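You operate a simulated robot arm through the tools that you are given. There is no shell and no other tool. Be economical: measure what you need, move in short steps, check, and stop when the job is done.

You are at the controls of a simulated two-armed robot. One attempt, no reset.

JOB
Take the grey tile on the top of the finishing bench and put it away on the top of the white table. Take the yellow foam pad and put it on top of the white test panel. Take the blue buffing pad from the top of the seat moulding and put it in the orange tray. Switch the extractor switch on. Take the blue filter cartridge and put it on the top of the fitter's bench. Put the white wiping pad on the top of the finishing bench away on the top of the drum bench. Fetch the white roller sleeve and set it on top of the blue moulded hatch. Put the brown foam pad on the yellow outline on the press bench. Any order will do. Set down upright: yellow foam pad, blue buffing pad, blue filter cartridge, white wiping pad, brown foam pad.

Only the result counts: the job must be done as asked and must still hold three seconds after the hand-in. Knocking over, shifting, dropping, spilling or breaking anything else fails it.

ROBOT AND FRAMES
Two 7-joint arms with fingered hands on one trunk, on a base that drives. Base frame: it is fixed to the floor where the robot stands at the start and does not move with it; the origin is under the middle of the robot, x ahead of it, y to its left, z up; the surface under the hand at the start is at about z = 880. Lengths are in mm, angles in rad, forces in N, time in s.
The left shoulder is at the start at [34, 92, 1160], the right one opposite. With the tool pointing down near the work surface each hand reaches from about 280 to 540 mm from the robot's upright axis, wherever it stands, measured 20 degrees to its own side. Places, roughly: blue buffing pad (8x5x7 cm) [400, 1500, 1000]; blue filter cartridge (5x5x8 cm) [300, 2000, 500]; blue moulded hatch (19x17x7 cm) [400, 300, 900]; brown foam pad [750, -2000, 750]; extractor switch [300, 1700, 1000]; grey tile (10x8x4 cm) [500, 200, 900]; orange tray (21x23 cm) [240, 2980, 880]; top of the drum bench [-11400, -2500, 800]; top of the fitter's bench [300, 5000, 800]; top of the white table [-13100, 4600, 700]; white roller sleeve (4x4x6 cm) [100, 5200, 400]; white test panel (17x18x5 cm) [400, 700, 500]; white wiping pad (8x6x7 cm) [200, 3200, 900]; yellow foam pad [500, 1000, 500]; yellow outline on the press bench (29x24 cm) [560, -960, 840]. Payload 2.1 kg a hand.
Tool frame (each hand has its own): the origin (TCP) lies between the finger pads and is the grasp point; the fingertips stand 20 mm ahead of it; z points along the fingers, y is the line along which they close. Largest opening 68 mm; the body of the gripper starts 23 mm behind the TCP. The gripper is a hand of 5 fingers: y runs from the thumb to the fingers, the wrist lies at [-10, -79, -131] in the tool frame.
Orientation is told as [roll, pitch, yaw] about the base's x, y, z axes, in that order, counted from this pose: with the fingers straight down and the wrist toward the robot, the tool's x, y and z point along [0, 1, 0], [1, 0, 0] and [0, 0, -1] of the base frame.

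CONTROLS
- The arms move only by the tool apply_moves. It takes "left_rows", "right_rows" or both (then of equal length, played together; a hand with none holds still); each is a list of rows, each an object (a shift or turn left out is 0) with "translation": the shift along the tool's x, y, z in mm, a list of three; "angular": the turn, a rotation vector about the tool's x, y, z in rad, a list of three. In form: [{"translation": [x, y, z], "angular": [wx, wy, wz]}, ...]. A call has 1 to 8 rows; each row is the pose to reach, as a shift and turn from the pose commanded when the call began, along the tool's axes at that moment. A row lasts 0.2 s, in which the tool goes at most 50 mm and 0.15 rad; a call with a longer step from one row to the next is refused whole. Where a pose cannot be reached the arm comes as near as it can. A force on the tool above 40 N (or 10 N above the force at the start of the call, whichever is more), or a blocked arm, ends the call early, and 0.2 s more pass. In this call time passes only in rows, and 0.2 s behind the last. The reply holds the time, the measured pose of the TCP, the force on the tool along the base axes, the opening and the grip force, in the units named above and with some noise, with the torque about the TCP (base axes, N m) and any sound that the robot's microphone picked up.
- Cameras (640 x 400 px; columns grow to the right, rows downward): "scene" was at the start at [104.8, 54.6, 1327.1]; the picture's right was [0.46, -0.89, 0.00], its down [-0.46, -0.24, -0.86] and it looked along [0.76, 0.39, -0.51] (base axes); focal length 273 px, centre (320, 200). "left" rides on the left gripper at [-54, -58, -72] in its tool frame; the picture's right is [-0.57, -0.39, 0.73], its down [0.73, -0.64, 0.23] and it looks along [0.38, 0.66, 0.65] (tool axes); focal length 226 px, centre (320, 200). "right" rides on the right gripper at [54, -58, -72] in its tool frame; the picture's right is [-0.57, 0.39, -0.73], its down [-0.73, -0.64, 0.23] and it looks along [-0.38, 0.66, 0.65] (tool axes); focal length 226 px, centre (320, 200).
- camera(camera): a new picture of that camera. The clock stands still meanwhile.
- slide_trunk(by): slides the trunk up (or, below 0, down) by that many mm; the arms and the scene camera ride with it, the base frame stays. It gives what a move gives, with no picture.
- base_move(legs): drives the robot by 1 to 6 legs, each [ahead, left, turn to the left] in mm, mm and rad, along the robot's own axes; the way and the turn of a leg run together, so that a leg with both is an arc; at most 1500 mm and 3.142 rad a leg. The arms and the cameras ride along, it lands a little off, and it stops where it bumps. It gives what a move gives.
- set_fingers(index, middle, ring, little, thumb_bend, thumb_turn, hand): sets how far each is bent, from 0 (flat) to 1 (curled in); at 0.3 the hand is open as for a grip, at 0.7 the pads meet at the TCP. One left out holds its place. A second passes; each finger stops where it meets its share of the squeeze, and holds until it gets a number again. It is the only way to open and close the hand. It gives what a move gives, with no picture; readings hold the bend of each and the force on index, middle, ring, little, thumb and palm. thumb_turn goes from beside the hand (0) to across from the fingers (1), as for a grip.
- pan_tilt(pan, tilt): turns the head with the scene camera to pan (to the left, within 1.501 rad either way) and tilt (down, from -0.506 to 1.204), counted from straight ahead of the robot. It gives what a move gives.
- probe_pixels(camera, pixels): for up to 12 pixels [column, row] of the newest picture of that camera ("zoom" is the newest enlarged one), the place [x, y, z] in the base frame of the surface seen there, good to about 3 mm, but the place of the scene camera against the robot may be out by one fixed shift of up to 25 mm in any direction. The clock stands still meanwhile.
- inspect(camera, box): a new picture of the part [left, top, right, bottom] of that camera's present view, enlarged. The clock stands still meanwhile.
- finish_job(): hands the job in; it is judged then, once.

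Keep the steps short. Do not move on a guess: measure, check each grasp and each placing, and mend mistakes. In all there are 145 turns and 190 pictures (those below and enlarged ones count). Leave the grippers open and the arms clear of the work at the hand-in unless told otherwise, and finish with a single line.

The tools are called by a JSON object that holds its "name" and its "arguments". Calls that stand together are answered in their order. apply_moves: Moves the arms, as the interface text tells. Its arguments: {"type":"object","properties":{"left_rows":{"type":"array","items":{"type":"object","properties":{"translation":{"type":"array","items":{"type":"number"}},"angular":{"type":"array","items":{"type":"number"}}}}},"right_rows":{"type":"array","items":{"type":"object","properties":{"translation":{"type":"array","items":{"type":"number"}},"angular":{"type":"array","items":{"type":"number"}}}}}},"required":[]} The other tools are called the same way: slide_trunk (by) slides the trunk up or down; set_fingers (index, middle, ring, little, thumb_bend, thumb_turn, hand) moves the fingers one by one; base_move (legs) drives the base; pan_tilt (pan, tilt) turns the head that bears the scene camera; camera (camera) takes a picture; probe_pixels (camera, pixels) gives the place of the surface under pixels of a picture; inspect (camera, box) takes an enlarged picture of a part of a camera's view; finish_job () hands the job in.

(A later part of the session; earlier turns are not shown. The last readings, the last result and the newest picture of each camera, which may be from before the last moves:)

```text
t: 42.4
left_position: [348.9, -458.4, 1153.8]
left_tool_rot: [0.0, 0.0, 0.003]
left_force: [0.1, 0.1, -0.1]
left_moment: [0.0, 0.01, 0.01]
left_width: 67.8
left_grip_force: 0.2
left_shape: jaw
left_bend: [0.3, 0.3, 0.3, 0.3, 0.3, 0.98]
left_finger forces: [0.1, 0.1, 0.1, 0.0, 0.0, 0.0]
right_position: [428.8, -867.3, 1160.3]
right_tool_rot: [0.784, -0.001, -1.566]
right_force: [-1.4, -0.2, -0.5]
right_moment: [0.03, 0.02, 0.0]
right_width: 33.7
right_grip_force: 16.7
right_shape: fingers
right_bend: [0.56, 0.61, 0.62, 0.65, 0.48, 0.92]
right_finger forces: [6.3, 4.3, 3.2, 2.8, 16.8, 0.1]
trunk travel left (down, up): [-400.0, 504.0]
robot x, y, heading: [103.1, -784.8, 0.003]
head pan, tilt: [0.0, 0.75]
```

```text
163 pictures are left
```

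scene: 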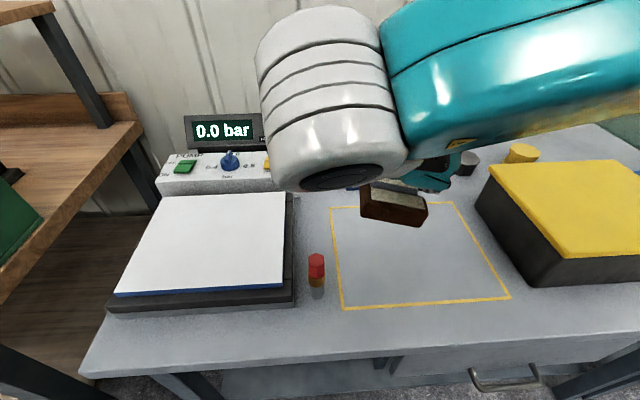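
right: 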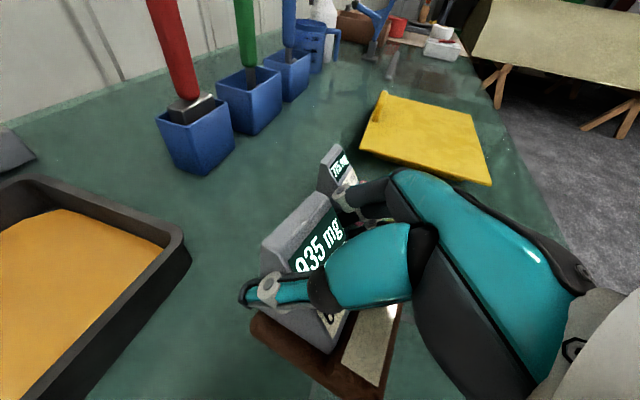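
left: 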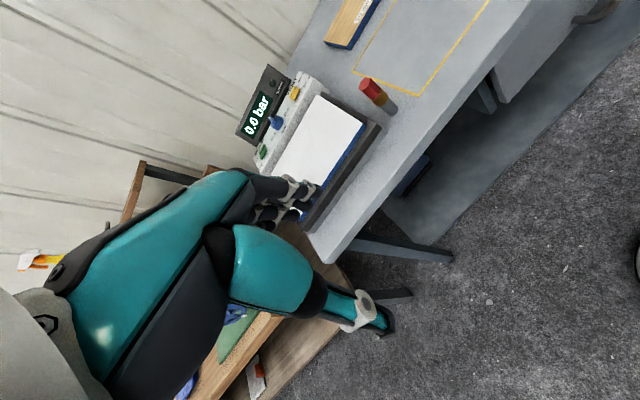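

{"name": "apply_moves", "arguments": {"right_rows": [{"translation": [-10, 45, 12]}, {"translation": [-20, 90, 24]}, {"translation": [-28, 90, 68]}, {"translation": [-36, 90, 112]}, {"translation": [-44, 90, 156]}, {"translation": [-52, 90, 198]}, {"translation": [-58, 90, 232]}, {"translation": [-64, 90, 250]}]}}

{"name": "camera", "arguments": {"camera": "right"}}

{"name": "camera", "arguments": {"camera": "scene"}}

```text
t: 44.2
left_position: [349.3, -457.4, 1152.7]
left_tool_rot: [-0.001, 0.001, 0.001]
left_force: [0.6, 0.2, 0.2]
left_moment: [-0.03, 0.0, 0.03]
left_width: 67.8
left_grip_force: 0.0
left_shape: jaw
left_bend: [0.3, 0.3, 0.3, 0.3, 0.3, 0.98]
left_finger forces: [0.0, 0.0, 0.0, 0.1, 0.0, 0.1]
right_position: [561.8, -958.1, 937.1]
right_tool_rot: [0.784, -0.002, -1.565]
right_force: [-0.1, -0.9, -0.5]
right_moment: [0.01, -0.01, 0.0]
right_width: 33.4
right_grip_force: 16.2
right_shape: fingers
right_bend: [0.56, 0.61, 0.62, 0.65, 0.48, 0.92]
right_finger forces: [6.2, 4.2, 3.1, 2.5, 16.3, 0.0]
trunk travel left (down, up): [-400.0, 504.0]
robot x, y, heading: [103.1, -784.8, 0.004]
head pan, tilt: [0.0, 0.75]
```

```text
162 pictures are left
```

right: 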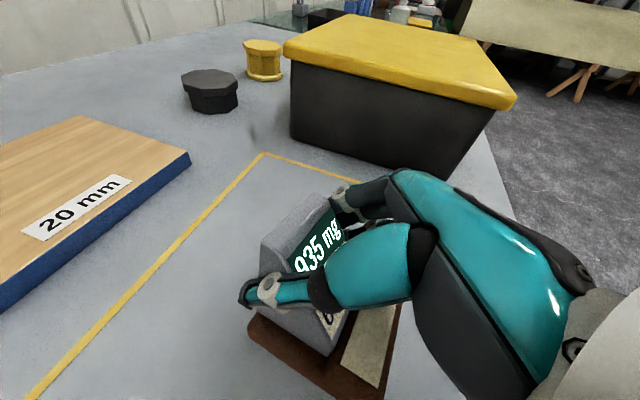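

```text
161 pictures are left
```

scene: 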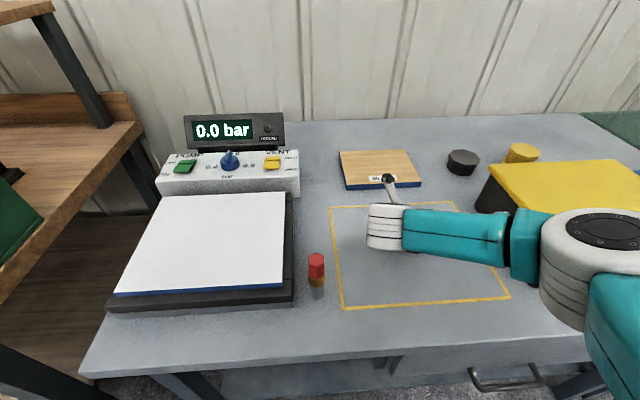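

Lower to contact.

{"name": "apply_moves", "arguments": {"right_rows": [{"translation": [-10, 0, 10]}, {"translation": [-17, 0, 17]}, {"translation": [-20, 0, 20]}]}}

```text
t: 45.0
left_position: [348.8, -458.2, 1153.2]
left_tool_rot: [0.0, 0.0, 0.004]
left_force: [-0.4, 0.6, -0.6]
left_moment: [0.0, 0.04, -0.05]
left_width: 67.9
left_grip_force: 0.1
left_shape: jaw
left_bend: [0.3, 0.3, 0.3, 0.3, 0.3, 0.98]
left_finger forces: [0.0, 0.0, 0.0, 0.1, 0.0, 0.1]
right_position: [561.4, -956.9, 910.3]
right_tool_rot: [0.786, 0.0, -1.565]
right_force: [0.1, -0.3, -1.0]
right_moment: [0.0, -0.01, -0.01]
right_width: 33.5
right_grip_force: 16.6
right_shape: fingers
right_bend: [0.56, 0.61, 0.62, 0.65, 0.48, 0.92]
right_finger forces: [6.2, 4.2, 3.1, 2.4, 16.3, 0.1]
trunk travel left (down, up): [-400.0, 504.0]
robot x, y, heading: [102.8, -787.7, 0.004]
head pan, tilt: [0.0, 0.75]
```

{"name": "apply_moves", "arguments": {"right_rows": [{"translation": [-2, 0, 2]}, {"translation": [-4, 0, 4]}, {"translation": [-6, 0, 6]}]}}

```text
t: 45.8
left_position: [348.8, -457.5, 1152.9]
left_tool_rot: [-0.001, 0.0, 0.005]
left_force: [0.8, 0.8, -0.1]
left_moment: [-0.03, -0.02, 0.02]
left_width: 67.6
left_grip_force: 0.0
left_shape: jaw
left_bend: [0.3, 0.3, 0.3, 0.3, 0.3, 0.98]
left_finger forces: [0.0, 0.0, 0.0, 0.0, 0.0, 0.0]
right_position: [561.3, -957.0, 901.6]
right_tool_rot: [0.782, -0.001, -1.567]
right_force: [-0.5, 0.4, 0.0]
right_moment: [0.01, -0.04, -0.02]
right_width: 33.3
right_grip_force: 16.0
right_shape: fingers
right_bend: [0.56, 0.61, 0.62, 0.65, 0.48, 0.92]
right_finger forces: [6.2, 4.3, 3.1, 2.6, 16.1, 0.0]
trunk travel left (down, up): [-400.0, 504.0]
robot x, y, heading: [103.0, -787.5, 0.001]
head pan, tilt: [0.0, 0.75]
```

{"name": "apply_moves", "arguments": {"right_rows": [{"translation": [-1.5, 0, 1.5]}, {"translation": [-3, 0, 3]}, {"translation": [-4.5, 0, 4.5]}, {"translation": [-6, 0, 6]}]}}

{"name": "camera", "arguments": {"camera": "right"}}

```text
t: 46.8
left_position: [347.2, -456.4, 1153.7]
left_tool_rot: [-0.003, -0.002, 0.002]
left_force: [1.0, 0.0, 0.4]
left_moment: [-0.01, 0.03, -0.01]
left_width: 67.8
left_grip_force: 0.0
left_shape: jaw
left_bend: [0.3, 0.3, 0.3, 0.3, 0.3, 0.98]
left_finger forces: [0.0, 0.1, 0.1, 0.1, 0.1, 0.0]
right_position: [560.7, -954.3, 895.2]
right_tool_rot: [0.788, -0.002, -1.565]
right_force: [0.1, 4.4, 21.8]
right_moment: [-0.13, -0.04, 0.05]
right_width: 35.2
right_grip_force: 18.4
right_shape: fingers
right_bend: [0.58, 0.62, 0.62, 0.67, 0.47, 0.89]
right_finger forces: [4.4, 3.9, 3.2, 3.1, 22.3, 0.0]
trunk travel left (down, up): [-400.0, 504.0]
robot x, y, heading: [101.3, -782.7, 0.002]
head pan, tilt: [0.0, 0.75]
```

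```text
160 pictures are left
```

right: 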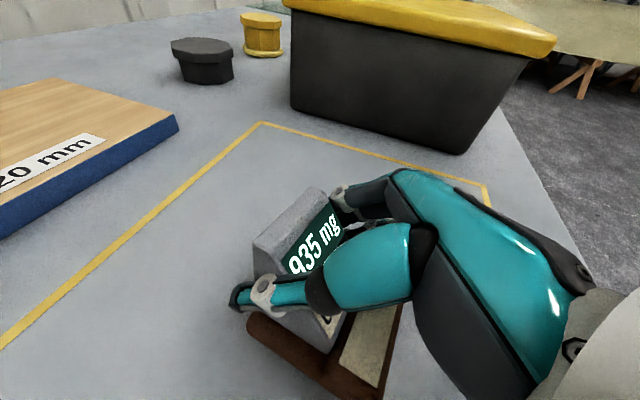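

Contact (22 N). Ease up 3 mm, open.

{"name": "apply_moves", "arguments": {"right_rows": [{"translation": [2, 0, -2]}]}}

{"name": "set_fingers", "arguments": {"hand": "right", "index": 0.3, "middle": 0.3, "ring": 0.3, "little": 0.3, "thumb_bend": 0.3, "thumb_turn": 1.0}}

{"name": "apply_moves", "arguments": {"right_rows": [{"translation": [0, 0, -45]}, {"translation": [0, 0, -90]}, {"translation": [0, 0, -135]}, {"translation": [0, 0, -180]}, {"translation": [0, 0, -225]}, {"translation": [20, 0, -260]}]}}

{"name": "camera", "arguments": {"camera": "right"}}

```text
t: 47.2
left_position: [345.8, -456.4, 1153.1]
left_tool_rot: [0.0, -0.001, 0.004]
left_force: [-0.7, 0.3, 0.1]
left_moment: [0.0, -0.05, 0.0]
left_width: 67.6
left_grip_force: 0.0
left_shape: jaw
left_bend: [0.3, 0.3, 0.3, 0.3, 0.3, 0.98]
left_finger forces: [0.0, 0.0, 0.0, 0.0, 0.1, 0.0]
right_position: [559.5, -956.1, 895.6]
right_tool_rot: [0.784, 0.0, -1.566]
right_force: [1.6, 2.2, 13.4]
right_moment: [-0.1, -0.05, 0.08]
right_width: 35.1
right_grip_force: 16.3
right_shape: fingers
right_bend: [0.58, 0.62, 0.63, 0.67, 0.47, 0.9]
right_finger forces: [4.7, 3.7, 3.0, 2.6, 18.6, 0.1]
trunk travel left (down, up): [-400.0, 504.0]
robot x, y, heading: [104.1, -788.2, -0.0]
head pan, tilt: [0.0, 0.75]
```

```text
t: 48.2
left_position: [347.1, -458.0, 1153.0]
left_tool_rot: [-0.001, 0.0, 0.004]
left_force: [-0.3, 0.8, 0.4]
left_moment: [-0.01, -0.01, 0.03]
left_width: 67.8
left_grip_force: 0.1
left_shape: jaw
left_bend: [0.3, 0.3, 0.3, 0.3, 0.3, 0.98]
left_finger forces: [0.1, 0.0, 0.0, 0.0, 0.0, 0.0]
right_position: [560.2, -958.0, 896.8]
right_tool_rot: [0.785, 0.0, -1.566]
right_force: [-0.6, 0.7, 0.0]
right_moment: [0.02, -0.02, -0.01]
right_width: 62.2
right_grip_force: 0.1
right_shape: fingers
right_bend: [0.3, 0.3, 0.3, 0.3, 0.3, 0.98]
right_finger forces: [0.0, 0.1, 0.1, 0.0, 0.0, 0.0]
trunk travel left (down, up): [-400.0, 504.0]
robot x, y, heading: [102.6, -786.5, -0.002]
head pan, tilt: [0.0, 0.75]
```

```text
t: 49.6
left_position: [347.7, -456.1, 1153.2]
left_tool_rot: [0.0, 0.0, 0.004]
left_force: [0.0, 0.5, 0.6]
left_moment: [-0.01, 0.02, -0.02]
left_width: 67.7
left_grip_force: 0.1
left_shape: jaw
left_bend: [0.3, 0.3, 0.3, 0.3, 0.3, 0.98]
left_finger forces: [0.0, 0.1, 0.1, 0.0, 0.0, 0.0]
right_position: [402.6, -954.2, 1096.1]
right_tool_rot: [0.783, -0.002, -1.568]
right_force: [-0.1, -0.1, 0.4]
right_moment: [0.0, 0.02, 0.01]
right_width: 62.3
right_grip_force: 0.0
right_shape: fingers
right_bend: [0.3, 0.3, 0.3, 0.3, 0.3, 0.98]
right_finger forces: [0.0, 0.0, 0.0, 0.0, 0.0, 0.1]
right hand out of reach, approached as far as the arm can: row 5, 6
trunk travel left (down, up): [-400.0, 504.0]
robot x, y, heading: [99.6, -783.6, -0.0]
head pan, tilt: [0.0, 0.75]
```

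```text
159 pictures are left
```

right: 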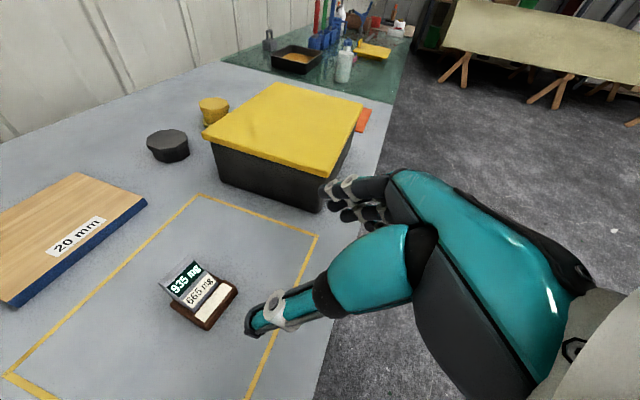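

Brown pad stands upright inside the outline. Now to the lower shelf for the yellow foam pad.

{"name": "base_move", "arguments": {"legs": [[-350, 0, 0], [0, 1400, 0]]}}

{"name": "slide_trunk", "arguments": {"by": -400}}

{"name": "pan_tilt", "arguments": {"pan": 0.25, "tilt": 0.45}}

{"name": "camera", "arguments": {"camera": "scene"}}

{"name": "camera", "arguments": {"camera": "left"}}

```text
t: 58.4
left_position: [-8.0, 931.4, 1153.3]
left_tool_rot: [0.001, 0.001, 0.003]
left_force: [-0.1, 0.9, 0.5]
left_moment: [0.01, 0.03, -0.02]
left_width: 67.5
left_grip_force: 0.0
left_shape: jaw
left_bend: [0.3, 0.3, 0.3, 0.3, 0.3, 0.98]
left_finger forces: [0.0, 0.1, 0.0, 0.0, 0.0, 0.0]
right_position: [48.7, 434.7, 1095.2]
right_tool_rot: [0.783, -0.001, -1.566]
right_force: [-0.8, 0.9, -0.3]
right_moment: [0.0, 0.06, -0.01]
right_width: 62.4
right_grip_force: 0.0
right_shape: fingers
right_bend: [0.3, 0.3, 0.3, 0.3, 0.3, 0.98]
right_finger forces: [0.0, 0.0, 0.1, 0.0, 0.0, 0.0]
trunk travel left (down, up): [-400.0, 504.0]
robot x, y, heading: [-254.2, 602.7, 0.008]
head pan, tilt: [0.0, 0.75]
```

```text
t: 62.2
left_position: [-9.2, 931.3, 753.4]
left_tool_rot: [0.002, 0.001, 0.005]
left_force: [0.4, -1.1, -1.2]
left_moment: [0.01, -0.01, 0.02]
left_width: 67.7
left_grip_force: 0.1
left_shape: jaw
left_bend: [0.3, 0.3, 0.3, 0.3, 0.3, 0.98]
left_finger forces: [0.0, 0.0, 0.1, 0.0, 0.0, 0.0]
right_position: [81.4, 435.9, 621.9]
right_tool_rot: [0.507, 0.001, -1.568]
right_force: [0.0, 0.3, 0.2]
right_moment: [0.0, -0.02, 0.01]
right_width: 62.4
right_grip_force: 0.1
right_shape: fingers
right_bend: [0.3, 0.3, 0.3, 0.3, 0.3, 0.98]
right_finger forces: [0.0, 0.1, 0.0, 0.1, 0.2, 0.1]
trunk travel left (down, up): [0.0, 904.0]
robot x, y, heading: [-254.0, 606.7, 0.003]
head pan, tilt: [0.0, 0.75]
```

```text
t: 63.0
left_position: [-8.5, 929.5, 752.8]
left_tool_rot: [0.001, -0.001, 0.004]
left_force: [0.8, -0.9, 1.2]
left_moment: [0.0, -0.02, 0.01]
left_width: 67.8
left_grip_force: 0.1
left_shape: jaw
left_bend: [0.3, 0.3, 0.3, 0.3, 0.3, 0.98]
left_finger forces: [0.1, 0.0, 0.0, 0.0, 0.0, 0.1]
right_position: [80.3, 436.0, 620.3]
right_tool_rot: [0.507, 0.0, -1.568]
right_force: [0.1, -0.2, -0.2]
right_moment: [0.02, 0.03, -0.02]
right_width: 62.0
right_grip_force: 0.0
right_shape: fingers
right_bend: [0.3, 0.3, 0.3, 0.3, 0.3, 0.98]
right_finger forces: [0.0, 0.0, 0.0, 0.1, 0.1, 0.1]
trunk travel left (down, up): [0.0, 904.0]
robot x, y, heading: [-253.0, 603.3, 0.005]
head pan, tilt: [0.25, 0.45]
```

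```text
158 pictures are left
```

scene: 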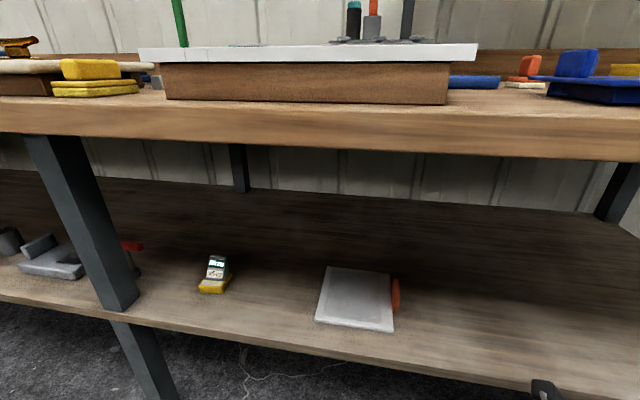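

```text
157 pictures are left
```

left: 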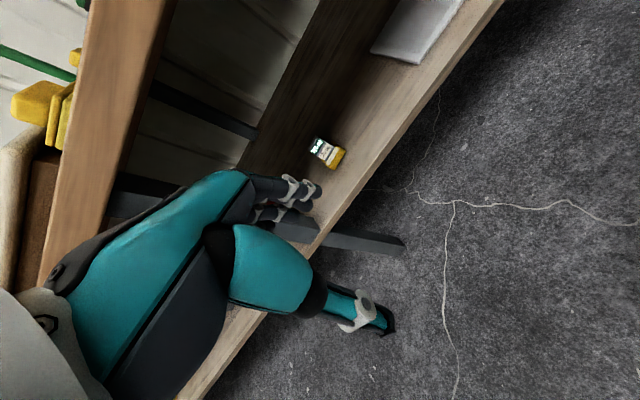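

{"name": "inspect", "arguments": {"camera": "left", "box": [296, 130, 360, 175]}}

{"name": "probe_pixels", "arguments": {"camera": "left", "pixels": [[312, 140], [330, 140], [310, 150], [324, 157], [333, 163], [341, 150], [380, 160], [360, 120], [373, 52], [418, 63], [130, 140], [75, 195]]}}

{"name": "probe_pixels", "arguments": {"camera": "scene", "pixels": [[329, 267], [389, 274], [393, 332], [316, 322], [397, 295], [355, 295], [210, 290], [217, 265], [300, 345], [400, 140], [120, 290], [135, 250]]}}

```text
8.89 times, centred on (328, 152) of left
```

zoom: 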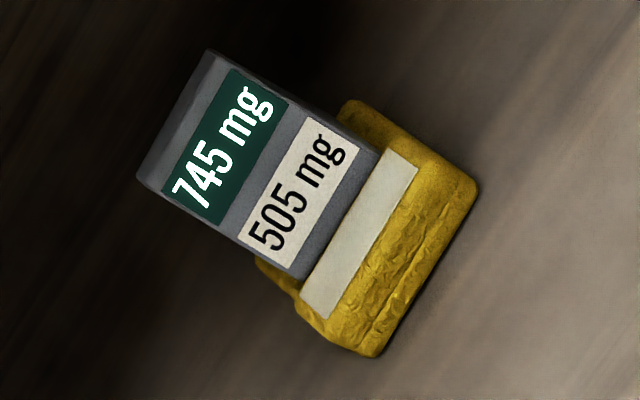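

```text
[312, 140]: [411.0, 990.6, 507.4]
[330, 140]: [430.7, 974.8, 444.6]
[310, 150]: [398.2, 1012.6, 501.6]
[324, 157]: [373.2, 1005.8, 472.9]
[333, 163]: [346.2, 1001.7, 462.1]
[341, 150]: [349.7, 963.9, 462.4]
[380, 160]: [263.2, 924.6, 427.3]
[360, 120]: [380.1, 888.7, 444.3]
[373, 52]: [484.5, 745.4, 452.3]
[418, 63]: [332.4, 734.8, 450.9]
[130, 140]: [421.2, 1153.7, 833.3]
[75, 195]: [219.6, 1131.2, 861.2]
```

```text
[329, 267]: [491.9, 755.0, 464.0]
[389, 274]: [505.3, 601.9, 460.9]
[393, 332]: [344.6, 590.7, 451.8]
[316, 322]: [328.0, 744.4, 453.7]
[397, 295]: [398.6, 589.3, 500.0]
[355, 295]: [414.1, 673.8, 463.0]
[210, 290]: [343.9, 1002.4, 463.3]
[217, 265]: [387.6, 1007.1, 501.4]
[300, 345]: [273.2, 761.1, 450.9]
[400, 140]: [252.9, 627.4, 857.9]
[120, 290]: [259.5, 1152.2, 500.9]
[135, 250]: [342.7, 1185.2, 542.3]
```

{"name": "probe_pixels", "arguments": {"camera": "zoom", "pixels": [[145, 175], [212, 62], [160, 185], [225, 75], [245, 245], [305, 140], [295, 270], [372, 155], [315, 315], [410, 165], [370, 350], [470, 190]]}}

{"name": "apply_moves", "arguments": {"left_rows": [{"angular": [-0.0511, -0.0511, -0.1234]}, {"angular": [-0.1022, -0.1022, -0.2468]}, {"angular": [-0.1533, -0.1533, -0.3702]}, {"angular": [-0.2044, -0.2044, -0.4936]}, {"angular": [-0.2555, -0.2555, -0.617]}, {"angular": [-0.3066, -0.3066, -0.7404]}, {"angular": [-0.3577, -0.3577, -0.8638]}, {"angular": [-0.4088, -0.4088, -0.9872]}]}}

{"name": "apply_moves", "arguments": {"left_rows": [{"angular": [-0.0511, -0.0511, -0.1234]}, {"angular": [-0.1022, -0.1022, -0.2468]}, {"angular": [-0.1533, -0.1533, -0.3702]}, {"angular": [-0.2044, -0.2044, -0.4936]}]}}

```text
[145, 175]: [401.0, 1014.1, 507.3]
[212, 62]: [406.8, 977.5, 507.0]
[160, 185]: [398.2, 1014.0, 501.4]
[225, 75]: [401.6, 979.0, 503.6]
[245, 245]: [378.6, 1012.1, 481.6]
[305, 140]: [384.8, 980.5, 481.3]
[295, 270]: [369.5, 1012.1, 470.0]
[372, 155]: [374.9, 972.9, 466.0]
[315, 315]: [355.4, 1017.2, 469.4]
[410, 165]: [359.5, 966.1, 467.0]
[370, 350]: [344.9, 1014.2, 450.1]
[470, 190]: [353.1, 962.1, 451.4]
```

```text
t: 64.8
left_position: [-6.1, 939.4, 759.0]
left_tool_rot: [-0.536, -0.144, 1.059]
left_force: [-0.3, 0.5, 0.5]
left_moment: [0.03, 0.01, 0.0]
left_width: 67.5
left_grip_force: 0.1
left_shape: jaw
left_bend: [0.3, 0.3, 0.3, 0.3, 0.3, 0.98]
left_finger forces: [0.0, 0.0, 0.1, 0.0, 0.0, 0.1]
left hand out of reach, approached as far as the arm can: row 8
right_position: [80.8, 435.1, 620.8]
right_tool_rot: [0.508, -0.001, -1.566]
right_force: [0.5, -0.9, 0.5]
right_moment: [-0.01, 0.02, 0.02]
right_width: 61.9
right_grip_force: 0.0
right_shape: fingers
right_bend: [0.3, 0.3, 0.3, 0.3, 0.3, 0.98]
right_finger forces: [0.0, 0.0, 0.0, 0.1, 0.0, 0.0]
trunk travel left (down, up): [0.0, 904.0]
robot x, y, heading: [-253.8, 602.9, 0.001]
head pan, tilt: [0.25, 0.45]
```

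```text
t: 65.8
left_position: [3.9, 959.8, 776.3]
left_tool_rot: [-0.784, 0.001, 1.575]
left_force: [-0.6, 0.6, -0.2]
left_moment: [0.03, -0.01, -0.02]
left_width: 67.4
left_grip_force: 0.0
left_shape: jaw
left_bend: [0.3, 0.3, 0.3, 0.3, 0.3, 0.98]
left_finger forces: [0.0, 0.0, 0.0, 0.0, 0.1, 0.0]
left hand out of reach, approached as far as the arm can: row 1, 2, 3, 4
right_position: [81.0, 436.1, 620.8]
right_tool_rot: [0.51, 0.001, -1.568]
right_force: [-0.1, 1.1, 0.3]
right_moment: [0.01, 0.04, 0.01]
right_width: 62.3
right_grip_force: 0.0
right_shape: fingers
right_bend: [0.3, 0.3, 0.3, 0.3, 0.3, 0.98]
right_finger forces: [0.0, 0.1, 0.1, 0.1, 0.0, 0.0]
trunk travel left (down, up): [0.0, 904.0]
robot x, y, heading: [-255.8, 599.6, 0.007]
head pan, tilt: [0.25, 0.45]
```

Handle centre ≈(400,996), top z 507, rotated ≈9°. Bring the left hand low and forward, and add the 9° yaw.

{"name": "apply_moves", "arguments": {"left_rows": [{"translation": [9, -24, 30], "angular": [-0.015, 0, -0.015]}, {"translation": [18, -48, 60], "angular": [-0.03, 0, -0.03]}, {"translation": [27, -72, 90], "angular": [-0.045, 0, -0.045]}, {"translation": [36, -96, 120], "angular": [-0.06, 0, -0.06]}, {"translation": [45, -120, 150], "angular": [-0.075, 0, -0.075]}, {"translation": [54, -140, 180], "angular": [-0.09, 0, -0.09]}, {"translation": [63, -160, 205], "angular": [-0.106, 0, -0.106]}, {"translation": [68, -180, 225], "angular": [-0.106, 0, -0.106]}]}}

{"name": "camera", "arguments": {"camera": "scene"}}

```text
t: 67.6
left_position: [158.5, 842.9, 662.4]
left_tool_rot: [-0.781, -0.002, 1.721]
left_force: [0.0, 0.1, -0.3]
left_moment: [0.01, -0.01, -0.01]
left_width: 67.7
left_grip_force: 0.1
left_shape: jaw
left_bend: [0.3, 0.3, 0.3, 0.3, 0.3, 0.98]
left_finger forces: [0.1, 0.1, 0.0, 0.1, 0.0, 0.0]
left hand out of reach, approached as far as the arm can: row 1, 2, 3, 4, 5, 6, 7, 8
right_position: [80.7, 434.2, 619.9]
right_tool_rot: [0.508, 0.0, -1.569]
right_force: [0.0, 1.1, -0.2]
right_moment: [0.0, 0.01, -0.01]
right_width: 62.1
right_grip_force: 0.0
right_shape: fingers
right_bend: [0.3, 0.3, 0.3, 0.3, 0.3, 0.98]
right_finger forces: [0.1, 0.1, 0.0, 0.0, 0.0, 0.1]
trunk travel left (down, up): [0.0, 904.0]
robot x, y, heading: [-253.4, 600.8, 0.006]
head pan, tilt: [0.25, 0.45]
```

```text
155 pictures are left
```

scene: 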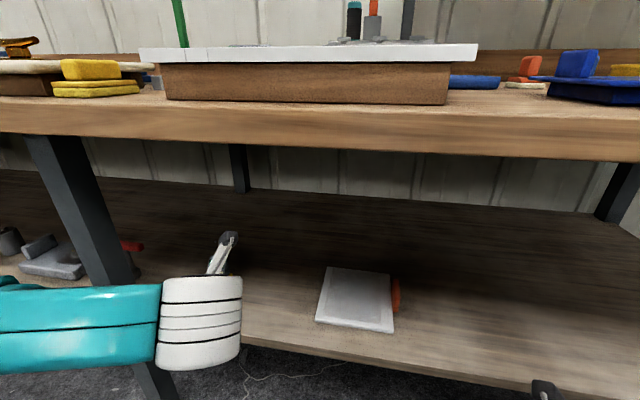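

The target was too close to the body; move it further forward.

{"name": "apply_moves", "arguments": {"left_rows": [{"translation": [-20, 0, 27]}, {"translation": [-40, 0, 54]}, {"translation": [-60, 0, 81]}]}}

```text
t: 68.4
left_position: [256.4, 859.3, 648.3]
left_tool_rot: [-0.783, -0.001, 1.723]
left_force: [-0.3, 0.1, 0.2]
left_moment: [-0.01, -0.01, -0.01]
left_width: 67.7
left_grip_force: 0.1
left_shape: jaw
left_bend: [0.3, 0.3, 0.3, 0.3, 0.3, 0.98]
left_finger forces: [0.0, 0.1, 0.1, 0.0, 0.0, 0.0]
right_position: [81.1, 435.9, 620.2]
right_tool_rot: [0.507, 0.0, -1.568]
right_force: [0.8, 0.0, 0.5]
right_moment: [0.06, 0.0, 0.0]
right_width: 62.1
right_grip_force: 0.1
right_shape: fingers
right_bend: [0.3, 0.3, 0.3, 0.3, 0.3, 0.98]
right_finger forces: [0.1, 0.0, 0.0, 0.0, 0.0, 0.1]
trunk travel left (down, up): [0.0, 904.0]
robot x, y, heading: [-253.2, 599.5, 0.006]
head pan, tilt: [0.25, 0.45]
```

{"name": "apply_moves", "arguments": {"left_rows": [{"translation": [25, -20, 14]}, {"translation": [50, -40, 28]}, {"translation": [74, -55, 42]}, {"translation": [98, -60, 55]}]}}

{"name": "camera", "arguments": {"camera": "scene"}}

```text
t: 69.4
left_position: [270.2, 824.0, 605.6]
left_tool_rot: [-0.782, -0.003, 1.724]
left_force: [0.2, -0.3, 0.0]
left_moment: [-0.02, 0.02, 0.03]
left_width: 67.9
left_grip_force: 0.1
left_shape: jaw
left_bend: [0.3, 0.3, 0.3, 0.3, 0.3, 0.98]
left_finger forces: [0.1, 0.0, 0.0, 0.0, 0.1, 0.1]
left hand out of reach, approached as far as the arm can: row 2, 3, 4
right_position: [80.2, 435.0, 619.7]
right_tool_rot: [0.507, 0.001, -1.567]
right_force: [0.7, -0.5, 0.7]
right_moment: [0.01, 0.0, -0.01]
right_width: 62.4
right_grip_force: 0.0
right_shape: fingers
right_bend: [0.3, 0.3, 0.3, 0.3, 0.3, 0.98]
right_finger forces: [0.0, 0.1, 0.0, 0.0, 0.0, 0.1]
trunk travel left (down, up): [0.0, 904.0]
robot x, y, heading: [-256.5, 600.7, 0.003]
head pan, tilt: [0.25, 0.45]
```

```text
154 pictures are left
```

scene: 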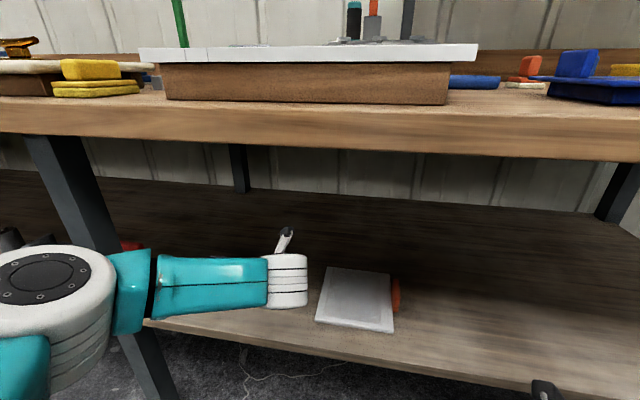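

At full stretch; pull back and down.

{"name": "apply_moves", "arguments": {"left_rows": [{"translation": [35, -12, -1]}, {"translation": [70, -24, -2]}, {"translation": [100, -36, -3]}]}}

```text
t: 70.2
left_position: [264.2, 818.1, 610.7]
left_tool_rot: [-0.782, -0.002, 1.722]
left_force: [-0.2, 0.9, -0.2]
left_moment: [0.0, 0.0, 0.02]
left_width: 68.0
left_grip_force: 0.1
left_shape: jaw
left_bend: [0.3, 0.3, 0.3, 0.3, 0.3, 0.98]
left_finger forces: [0.1, 0.0, 0.0, 0.1, 0.1, 0.0]
left hand out of reach, approached as far as the arm can: row 1, 2, 3
right_position: [80.6, 436.1, 621.8]
right_tool_rot: [0.508, 0.0, -1.567]
right_force: [0.0, -0.5, 0.7]
right_moment: [0.0, 0.02, 0.0]
right_width: 62.5
right_grip_force: 0.0
right_shape: fingers
right_bend: [0.3, 0.3, 0.3, 0.3, 0.3, 0.98]
right_finger forces: [0.0, 0.1, 0.1, 0.1, 0.0, 0.0]
trunk travel left (down, up): [0.0, 904.0]
robot x, y, heading: [-254.0, 602.6, 0.005]
head pan, tilt: [0.25, 0.45]
```

Local joint limit. Retreat up and inward to the region that worked for the other arm, then retry.

{"name": "apply_moves", "arguments": {"left_rows": [{"translation": [13, -11, -34]}, {"translation": [26, -22, -68]}, {"translation": [39, -33, -102]}, {"translation": [52, -44, -136]}, {"translation": [65, -55, -170]}, {"translation": [78, -67, -205]}]}}

```text
t: 71.6
left_position: [172.1, 814.9, 734.8]
left_tool_rot: [-0.784, 0.0, 1.722]
left_force: [0.3, -0.2, -0.2]
left_moment: [0.01, 0.02, -0.01]
left_width: 67.5
left_grip_force: 0.1
left_shape: jaw
left_bend: [0.3, 0.3, 0.3, 0.3, 0.3, 0.98]
left_finger forces: [0.0, 0.1, 0.0, 0.1, 0.0, 0.0]
left hand out of reach, approached as far as the arm can: row 1, 2, 3, 4, 5, 6
right_position: [80.8, 434.9, 620.9]
right_tool_rot: [0.507, -0.002, -1.567]
right_force: [-0.3, 0.2, 0.5]
right_moment: [-0.04, 0.01, -0.01]
right_width: 62.4
right_grip_force: 0.1
right_shape: fingers
right_bend: [0.3, 0.3, 0.3, 0.3, 0.3, 0.98]
right_finger forces: [0.0, 0.0, 0.0, 0.1, 0.0, 0.1]
trunk travel left (down, up): [0.0, 904.0]
robot x, y, heading: [-253.9, 602.0, 0.003]
head pan, tilt: [0.25, 0.45]
```

Undo most of the turn while moving inward, then re-turn there.

{"name": "apply_moves", "arguments": {"left_rows": [{"translation": [13, -13, -13], "angular": [0.0511, 0.0511, 0.1234]}, {"translation": [26, -26, -26], "angular": [0.1022, 0.1022, 0.2468]}, {"translation": [39, -39, -39], "angular": [0.1533, 0.1533, 0.3702]}, {"translation": [52, -52, -52], "angular": [0.2044, 0.2044, 0.4936]}, {"translation": [65, -65, -65], "angular": [0.2555, 0.2555, 0.617]}, {"translation": [78, -78, -78], "angular": [0.3066, 0.3066, 0.7404]}, {"translation": [91, -92, -91], "angular": [0.3577, 0.3577, 0.8638]}, {"translation": [104, -106, -104], "angular": [0.4088, 0.4088, 0.9872]}]}}

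```text
t: 73.4
left_position: [54.0, 682.4, 743.0]
left_tool_rot: [-0.243, -0.143, 0.666]
left_force: [0.2, -0.4, 0.0]
left_moment: [-0.03, 0.0, 0.0]
left_width: 67.6
left_grip_force: 0.2
left_shape: jaw
left_bend: [0.3, 0.3, 0.3, 0.3, 0.3, 0.98]
left_finger forces: [0.0, 0.0, 0.1, 0.0, 0.0, 0.0]
left hand out of reach, approached as far as the arm can: row 6, 7, 8
right_position: [80.3, 434.8, 620.2]
right_tool_rot: [0.509, 0.001, -1.566]
right_force: [0.6, -0.3, -0.6]
right_moment: [0.01, 0.03, 0.04]
right_width: 62.2
right_grip_force: 0.1
right_shape: fingers
right_bend: [0.3, 0.3, 0.3, 0.3, 0.3, 0.98]
right_finger forces: [0.0, 0.0, 0.0, 0.0, 0.0, 0.0]
trunk travel left (down, up): [0.0, 904.0]
robot x, y, heading: [-254.1, 601.1, 0.008]
head pan, tilt: [0.25, 0.45]
```

{"name": "apply_moves", "arguments": {"left_rows": [{"angular": [0.0511, 0.0511, 0.1234]}, {"angular": [0.1022, 0.1022, 0.2468]}, {"angular": [0.1533, 0.1533, 0.3702]}, {"angular": [0.2044, 0.2044, 0.4936]}]}}

{"name": "apply_moves", "arguments": {"left_rows": [{"angular": [-0.0511, -0.0511, -0.1234]}, {"angular": [-0.1022, -0.1022, -0.2468]}, {"angular": [-0.1533, -0.1533, -0.3702]}, {"angular": [-0.2044, -0.2044, -0.4936]}, {"angular": [-0.2555, -0.2555, -0.617]}, {"angular": [-0.3066, -0.3066, -0.7404]}, {"angular": [-0.3577, -0.3577, -0.8638]}, {"angular": [-0.4088, -0.4088, -0.9872]}]}}

{"name": "apply_moves", "arguments": {"left_rows": [{"angular": [-0.0511, -0.0511, -0.1234]}, {"angular": [-0.1022, -0.1022, -0.2468]}, {"angular": [-0.1533, -0.1533, -0.3702]}, {"angular": [-0.2044, -0.2044, -0.4936]}]}}

```text
t: 74.4
left_position: [55.7, 683.4, 743.5]
left_tool_rot: [0.001, 0.0, 0.151]
left_force: [0.3, -0.1, 0.2]
left_moment: [-0.02, -0.01, 0.01]
left_width: 67.9
left_grip_force: 0.1
left_shape: jaw
left_bend: [0.3, 0.3, 0.3, 0.3, 0.3, 0.98]
left_finger forces: [0.1, 0.1, 0.0, 0.1, 0.0, 0.0]
right_position: [80.3, 433.9, 620.9]
right_tool_rot: [0.509, 0.0, -1.567]
right_force: [-0.1, -0.7, 0.5]
right_moment: [0.0, -0.04, -0.01]
right_width: 62.4
right_grip_force: 0.1
right_shape: fingers
right_bend: [0.3, 0.3, 0.3, 0.3, 0.3, 0.98]
right_finger forces: [0.1, 0.1, 0.1, 0.0, 0.0, 0.0]
trunk travel left (down, up): [0.0, 904.0]
robot x, y, heading: [-251.5, 601.7, 0.003]
head pan, tilt: [0.25, 0.45]
```

```text
t: 76.2
left_position: [74.8, 713.6, 761.3]
left_tool_rot: [-0.538, -0.145, 1.209]
left_force: [0.5, -0.6, -0.1]
left_moment: [0.02, -0.01, 0.04]
left_width: 67.6
left_grip_force: 0.1
left_shape: jaw
left_bend: [0.3, 0.3, 0.3, 0.3, 0.3, 0.98]
left_finger forces: [0.0, 0.0, 0.0, 0.0, 0.0, 0.1]
left hand out of reach, approached as far as the arm can: row 5, 6, 7, 8
right_position: [80.2, 434.8, 621.0]
right_tool_rot: [0.51, 0.0, -1.564]
right_force: [-0.1, 0.0, 0.3]
right_moment: [0.0, 0.0, 0.0]
right_width: 62.1
right_grip_force: 0.1
right_shape: fingers
right_bend: [0.3, 0.3, 0.3, 0.3, 0.3, 0.98]
right_finger forces: [0.0, 0.0, 0.1, 0.1, 0.1, 0.0]
trunk travel left (down, up): [0.0, 904.0]
robot x, y, heading: [-248.9, 600.4, 0.007]
head pan, tilt: [0.25, 0.45]
```

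```text
t: 77.2
left_position: [105.0, 786.3, 836.1]
left_tool_rot: [-0.781, 0.001, 1.723]
left_force: [0.0, -0.5, 0.2]
left_moment: [-0.01, 0.02, 0.01]
left_width: 67.6
left_grip_force: 0.1
left_shape: jaw
left_bend: [0.3, 0.3, 0.3, 0.3, 0.3, 0.98]
left_finger forces: [0.0, 0.0, 0.1, 0.0, 0.0, 0.0]
left hand out of reach, approached as far as the arm can: row 1, 2, 3, 4
right_position: [80.0, 434.4, 619.8]
right_tool_rot: [0.509, -0.001, -1.568]
right_force: [0.1, -0.1, -0.5]
right_moment: [-0.01, 0.0, 0.01]
right_width: 62.3
right_grip_force: 0.1
right_shape: fingers
right_bend: [0.3, 0.3, 0.3, 0.3, 0.3, 0.98]
right_finger forces: [0.1, 0.0, 0.1, 0.0, 0.0, 0.0]
trunk travel left (down, up): [0.0, 904.0]
robot x, y, heading: [-257.2, 601.4, 0.01]
head pan, tilt: [0.25, 0.45]
```

The left arm can't hold that yaw; the right arm suits this pad's rotation better (−81°). Fold the left hand back to its start posture while setting the right hand low and forward.

{"name": "apply_moves", "arguments": {"left_rows": [{"translation": [15, 20, 0], "angular": [0.0511, 0.0511, 0.1234]}, {"translation": [30, 40, 0], "angular": [0.1022, 0.1022, 0.2468]}, {"translation": [45, 60, 0], "angular": [0.1533, 0.1533, 0.3702]}, {"translation": [60, 80, 0], "angular": [0.2044, 0.2044, 0.4936]}, {"translation": [75, 100, 0], "angular": [0.2555, 0.2555, 0.617]}, {"translation": [90, 120, 0], "angular": [0.3066, 0.3066, 0.7404]}, {"translation": [105, 140, 0], "angular": [0.3577, 0.3577, 0.8638]}, {"translation": [117, 158, 0], "angular": [0.4088, 0.4088, 0.9872]}], "right_rows": [{"translation": [7, 1, 13], "angular": [0.012, 0.035, -0.015]}, {"translation": [14, 2, 26], "angular": [0.025, 0.07, -0.03]}, {"translation": [21, 3, 39], "angular": [0.037, 0.105, -0.045]}, {"translation": [28, 5, 52], "angular": [0.05, 0.14, -0.06]}, {"translation": [36, 6, 65], "angular": [0.062, 0.175, -0.075]}, {"translation": [44, 7, 78], "angular": [0.075, 0.21, -0.09]}, {"translation": [52, 8, 90], "angular": [0.087, 0.245, -0.105]}, {"translation": [58, 10, 101], "angular": [0.1, 0.277, -0.12]}]}}

{"name": "apply_moves", "arguments": {"left_rows": [{"angular": [0.0511, 0.0511, 0.1234]}, {"angular": [0.1022, 0.1022, 0.2468]}, {"angular": [0.1533, 0.1533, 0.3702]}, {"angular": [0.2044, 0.2044, 0.4936]}]}}

```text
t: 79.0
left_position: [-2.4, 930.1, 755.8]
left_tool_rot: [-0.249, -0.147, 0.667]
left_force: [0.2, -0.2, -0.2]
left_moment: [0.0, 0.02, 0.01]
left_width: 67.9
left_grip_force: 0.0
left_shape: jaw
left_bend: [0.3, 0.3, 0.3, 0.3, 0.3, 0.98]
left_finger forces: [0.0, 0.0, 0.0, 0.1, 0.0, 0.0]
left hand out of reach, approached as far as the arm can: row 5, 6
right_position: [181.2, 426.2, 559.5]
right_tool_rot: [0.786, 0.007, -1.41]
right_force: [-0.8, 0.4, -0.2]
right_moment: [0.01, 0.01, -0.01]
right_width: 62.1
right_grip_force: 0.0
right_shape: fingers
right_bend: [0.3, 0.3, 0.3, 0.3, 0.3, 0.98]
right_finger forces: [0.0, 0.1, 0.0, 0.0, 0.1, 0.0]
trunk travel left (down, up): [0.0, 904.0]
robot x, y, heading: [-252.7, 600.1, -0.002]
head pan, tilt: [0.25, 0.45]
```

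```text
t: 80.0
left_position: [-4.5, 930.1, 754.6]
left_tool_rot: [0.001, 0.0, 0.15]
left_force: [-0.4, 0.2, -1.2]
left_moment: [0.01, -0.02, -0.01]
left_width: 67.9
left_grip_force: 0.1
left_shape: jaw
left_bend: [0.3, 0.3, 0.3, 0.3, 0.3, 0.98]
left_finger forces: [0.0, 0.1, 0.1, 0.0, 0.1, 0.1]
right_position: [181.6, 426.3, 561.3]
right_tool_rot: [0.786, 0.007, -1.412]
right_force: [0.8, -0.1, 0.8]
right_moment: [0.01, 0.03, 0.03]
right_width: 62.4
right_grip_force: 0.1
right_shape: fingers
right_bend: [0.3, 0.3, 0.3, 0.3, 0.3, 0.98]
right_finger forces: [0.0, 0.1, 0.0, 0.0, 0.0, 0.0]
trunk travel left (down, up): [0.0, 904.0]
robot x, y, heading: [-254.6, 601.2, -0.0]
head pan, tilt: [0.25, 0.45]
```

Right hand set. Drive left then in to the pre-grasp point.

{"name": "base_move", "arguments": {"legs": [[0, 560, 0], [140, 0, 0]]}}

{"name": "camera", "arguments": {"camera": "right"}}

{"name": "camera", "arguments": {"camera": "scene"}}

```text
t: 84.1
left_position: [135.1, 1483.4, 754.5]
left_tool_rot: [0.0, 0.0, 0.15]
left_force: [-0.4, -0.1, -0.2]
left_moment: [-0.01, 0.03, 0.01]
left_width: 67.7
left_grip_force: 0.0
left_shape: jaw
left_bend: [0.3, 0.3, 0.3, 0.3, 0.3, 0.98]
left_finger forces: [0.0, 0.0, 0.1, 0.1, 0.1, 0.0]
right_position: [316.7, 978.0, 561.0]
right_tool_rot: [0.787, 0.008, -1.415]
right_force: [0.9, -0.4, 0.3]
right_moment: [0.01, 0.04, -0.01]
right_width: 62.3
right_grip_force: 0.0
right_shape: fingers
right_bend: [0.3, 0.3, 0.3, 0.3, 0.3, 0.98]
right_finger forces: [0.0, 0.0, 0.0, 0.1, 0.1, 0.0]
trunk travel left (down, up): [0.0, 904.0]
robot x, y, heading: [-118.9, 1152.0, 0.003]
head pan, tilt: [0.25, 0.45]
```

```text
153 pictures are left
```

right: 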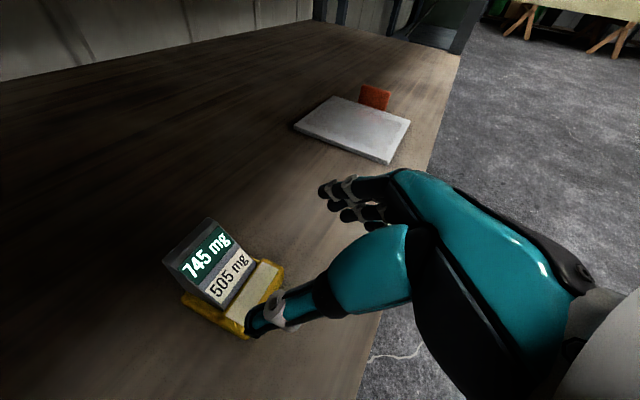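

```text
152 pictures are left
```

scene: 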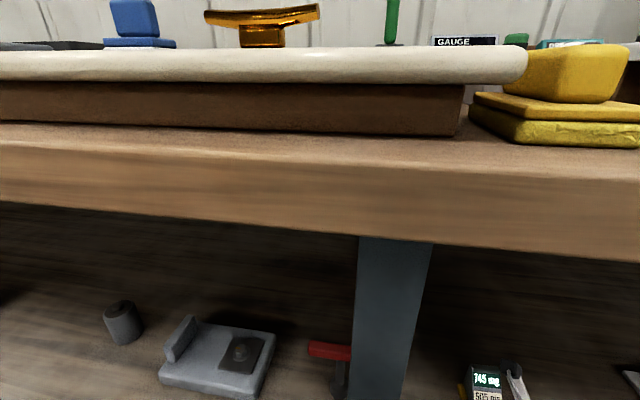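

Measure handle with the right camera from here.

{"name": "probe_pixels", "arguments": {"camera": "right", "pixels": [[164, 256], [210, 222], [181, 270], [226, 236], [215, 303], [256, 271], [170, 275], [245, 335], [280, 270], [300, 260], [120, 350]]}}

```text
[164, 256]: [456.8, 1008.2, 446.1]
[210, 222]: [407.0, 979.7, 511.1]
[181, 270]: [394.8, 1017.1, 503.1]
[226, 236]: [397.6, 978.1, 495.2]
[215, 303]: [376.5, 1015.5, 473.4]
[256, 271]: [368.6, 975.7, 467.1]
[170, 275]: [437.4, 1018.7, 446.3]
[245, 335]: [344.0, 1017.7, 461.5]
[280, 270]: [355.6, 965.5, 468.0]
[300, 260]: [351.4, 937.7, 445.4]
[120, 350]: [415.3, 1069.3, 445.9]
```

{"name": "apply_moves", "arguments": {"right_rows": [{"translation": [15, -6, 30]}, {"translation": [15, -6, 65]}, {"translation": [15, -6, 90]}, {"translation": [15, -6, 106]}]}}

{"name": "camera", "arguments": {"camera": "right"}}

```text
t: 85.1
left_position: [135.6, 1483.2, 755.2]
left_tool_rot: [-0.001, 0.0, 0.151]
left_force: [-0.2, 0.3, 0.8]
left_moment: [0.01, 0.0, 0.0]
left_width: 68.0
left_grip_force: 0.1
left_shape: jaw
left_bend: [0.3, 0.3, 0.3, 0.3, 0.3, 0.98]
left_finger forces: [0.0, 0.1, 0.1, 0.0, 0.1, 0.0]
right_position: [401.9, 997.0, 497.0]
right_tool_rot: [0.786, 0.007, -1.415]
right_force: [0.8, -0.2, 0.2]
right_moment: [0.01, 0.0, 0.0]
right_width: 62.2
right_grip_force: 0.2
right_shape: fingers
right_bend: [0.3, 0.3, 0.3, 0.3, 0.3, 0.98]
right_finger forces: [0.0, 0.0, 0.1, 0.0, 0.1, 0.0]
trunk travel left (down, up): [0.0, 904.0]
robot x, y, heading: [-118.8, 1156.4, 0.004]
head pan, tilt: [0.25, 0.45]
```

```text
151 pictures are left
```

right: 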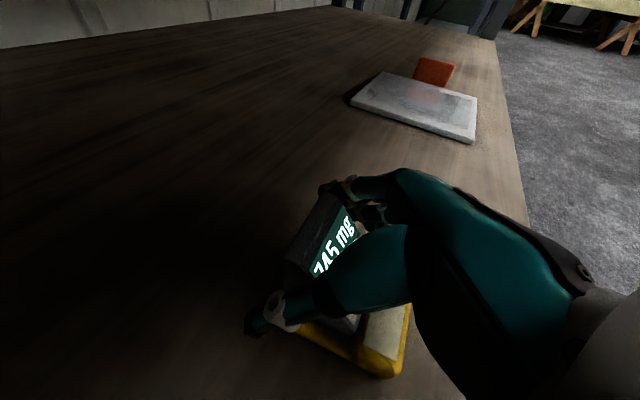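

Straddled. Close and lift.

{"name": "set_fingers", "arguments": {"hand": "right", "index": 0.7, "middle": 0.7, "ring": 0.7, "little": 0.7, "thumb_bend": 0.7}}

{"name": "apply_moves", "arguments": {"right_rows": [{"translation": [15, 0, -20]}, {"translation": [30, 0, -45]}, {"translation": [40, 0, -70]}]}}

{"name": "camera", "arguments": {"camera": "right"}}

```text
t: 86.1
left_position: [135.5, 1482.7, 755.4]
left_tool_rot: [0.0, 0.0, 0.15]
left_force: [0.2, 0.2, -0.3]
left_moment: [-0.01, 0.0, -0.01]
left_width: 67.7
left_grip_force: 0.1
left_shape: jaw
left_bend: [0.3, 0.3, 0.3, 0.3, 0.3, 0.98]
left_finger forces: [0.0, 0.1, 0.1, 0.1, 0.0, 0.0]
right_position: [401.3, 997.8, 495.7]
right_tool_rot: [0.787, 0.005, -1.415]
right_force: [1.9, -1.3, 5.8]
right_moment: [-0.18, -0.04, 0.01]
right_width: 32.5
right_grip_force: 19.2
right_shape: fingers
right_bend: [0.58, 0.59, 0.59, 0.62, 0.48, 0.97]
right_finger forces: [5.7, 5.0, 4.2, 5.0, 19.6, 0.1]
trunk travel left (down, up): [0.0, 904.0]
robot x, y, heading: [-116.4, 1156.4, 0.0]
head pan, tilt: [0.25, 0.45]
```

```text
t: 86.9
left_position: [136.6, 1483.9, 753.7]
left_tool_rot: [0.0, 0.0, 0.15]
left_force: [-0.2, -0.1, -0.1]
left_moment: [-0.03, 0.01, 0.02]
left_width: 67.6
left_grip_force: 0.0
left_shape: jaw
left_bend: [0.3, 0.3, 0.3, 0.3, 0.3, 0.98]
left_finger forces: [0.0, 0.0, 0.0, 0.1, 0.1, 0.0]
right_position: [380.2, 993.9, 573.9]
right_tool_rot: [0.785, 0.008, -1.415]
right_force: [0.1, -0.3, -0.8]
right_moment: [-0.02, 0.01, 0.0]
right_width: 32.3
right_grip_force: 18.7
right_shape: fingers
right_bend: [0.58, 0.6, 0.61, 0.63, 0.48, 0.97]
right_finger forces: [6.0, 4.4, 3.8, 4.2, 18.9, 0.0]
trunk travel left (down, up): [0.0, 904.0]
robot x, y, heading: [-114.5, 1153.7, -0.001]
head pan, tilt: [0.25, 0.45]
```

```text
150 pictures are left
```

right: 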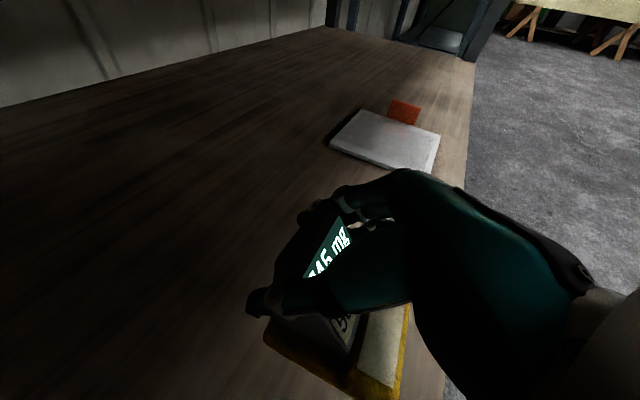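

Held. Drive right 311 mm to bring it over the white panel.

{"name": "base_move", "arguments": {"legs": [[0, -311, 0]]}}

{"name": "camera", "arguments": {"camera": "right"}}

```text
t: 89.0
left_position: [135.0, 1170.0, 754.6]
left_tool_rot: [-0.001, 0.0, 0.154]
left_force: [0.3, 0.7, -0.5]
left_moment: [0.02, 0.01, 0.0]
left_width: 67.9
left_grip_force: 0.0
left_shape: jaw
left_bend: [0.3, 0.3, 0.3, 0.3, 0.3, 0.98]
left_finger forces: [0.0, 0.0, 0.0, 0.0, 0.0, 0.1]
right_position: [381.5, 682.7, 574.3]
right_tool_rot: [0.788, 0.007, -1.412]
right_force: [0.5, 0.5, -1.1]
right_moment: [-0.03, 0.03, 0.02]
right_width: 32.4
right_grip_force: 18.8
right_shape: fingers
right_bend: [0.58, 0.6, 0.61, 0.63, 0.48, 0.97]
right_finger forces: [6.0, 4.6, 3.8, 4.2, 19.0, 0.1]
trunk travel left (down, up): [0.0, 904.0]
robot x, y, heading: [-117.5, 839.1, 0.002]
head pan, tilt: [0.25, 0.45]
```

```text
149 pictures are left
```

right: 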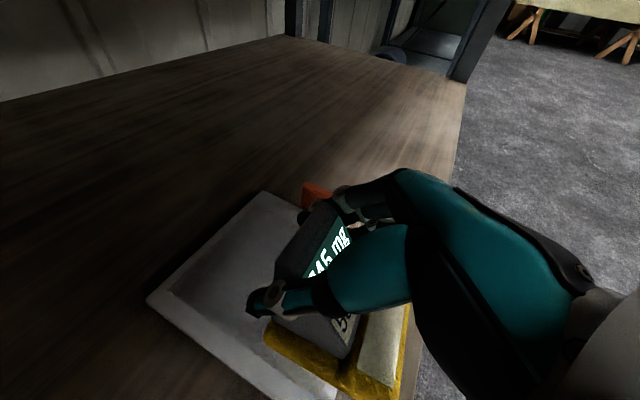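

{"name": "probe_pixels", "arguments": {"camera": "right", "pixels": [[152, 298], [262, 195], [200, 262], [250, 370], [312, 190], [305, 205], [330, 197], [240, 250], [290, 385]]}}

```text
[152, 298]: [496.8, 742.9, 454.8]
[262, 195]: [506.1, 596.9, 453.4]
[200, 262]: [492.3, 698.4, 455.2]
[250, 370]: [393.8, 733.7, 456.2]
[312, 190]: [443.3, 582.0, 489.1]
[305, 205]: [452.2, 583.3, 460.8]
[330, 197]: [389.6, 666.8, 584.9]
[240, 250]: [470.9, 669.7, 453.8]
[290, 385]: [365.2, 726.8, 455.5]
```

Panel top z 455, centre ≈(416,680). Move over it and down.

{"name": "apply_moves", "arguments": {"right_rows": [{"translation": [15, 1, 30]}, {"translation": [10, 1, 60]}, {"translation": [-6, 1, 82]}]}}

{"name": "apply_moves", "arguments": {"right_rows": [{"translation": [-1.5, 0, 1.5]}, {"translation": [-3, 0, 3]}, {"translation": [-4.5, 0, 4.5]}, {"translation": [-6, 0, 6]}]}}

{"name": "camera", "arguments": {"camera": "right"}}

```text
t: 89.8
left_position: [135.9, 1171.9, 754.0]
left_tool_rot: [0.0, -0.001, 0.154]
left_force: [0.3, -0.1, -0.6]
left_moment: [-0.02, 0.0, 0.02]
left_width: 67.9
left_grip_force: 0.0
left_shape: jaw
left_bend: [0.3, 0.3, 0.3, 0.3, 0.3, 0.98]
left_finger forces: [0.0, 0.0, 0.0, 0.0, 0.0, 0.0]
right_position: [435.3, 691.3, 512.8]
right_tool_rot: [0.788, 0.007, -1.412]
right_force: [-0.1, -0.2, -1.4]
right_moment: [0.03, -0.02, 0.02]
right_width: 32.1
right_grip_force: 18.4
right_shape: fingers
right_bend: [0.58, 0.6, 0.61, 0.63, 0.48, 0.97]
right_finger forces: [6.1, 4.5, 3.6, 4.1, 18.7, 0.0]
trunk travel left (down, up): [0.0, 904.0]
robot x, y, heading: [-117.8, 841.5, 0.009]
head pan, tilt: [0.25, 0.45]
```

```text
t: 90.8
left_position: [135.5, 1172.3, 755.7]
left_tool_rot: [0.001, -0.003, 0.151]
left_force: [0.8, 0.5, -0.2]
left_moment: [-0.02, 0.0, 0.0]
left_width: 67.8
left_grip_force: 0.1
left_shape: jaw
left_bend: [0.3, 0.3, 0.3, 0.3, 0.3, 0.98]
left_finger forces: [0.1, 0.0, 0.0, 0.0, 0.1, 0.0]
right_position: [435.1, 692.9, 505.6]
right_tool_rot: [0.791, 0.004, -1.409]
right_force: [-0.7, 2.1, 16.5]
right_moment: [-0.18, -0.02, -0.01]
right_width: 32.9
right_grip_force: 19.8
right_shape: fingers
right_bend: [0.59, 0.61, 0.61, 0.64, 0.48, 0.95]
right_finger forces: [4.9, 4.5, 4.1, 4.5, 21.9, 0.0]
trunk travel left (down, up): [0.0, 904.0]
robot x, y, heading: [-114.2, 842.1, 0.003]
head pan, tilt: [0.25, 0.45]
```

```text
148 pictures are left
```

right: 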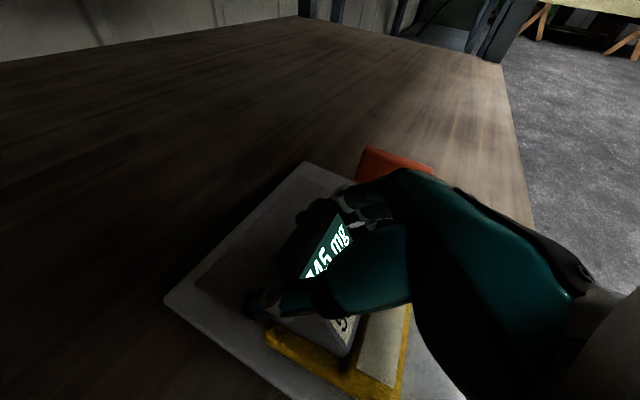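

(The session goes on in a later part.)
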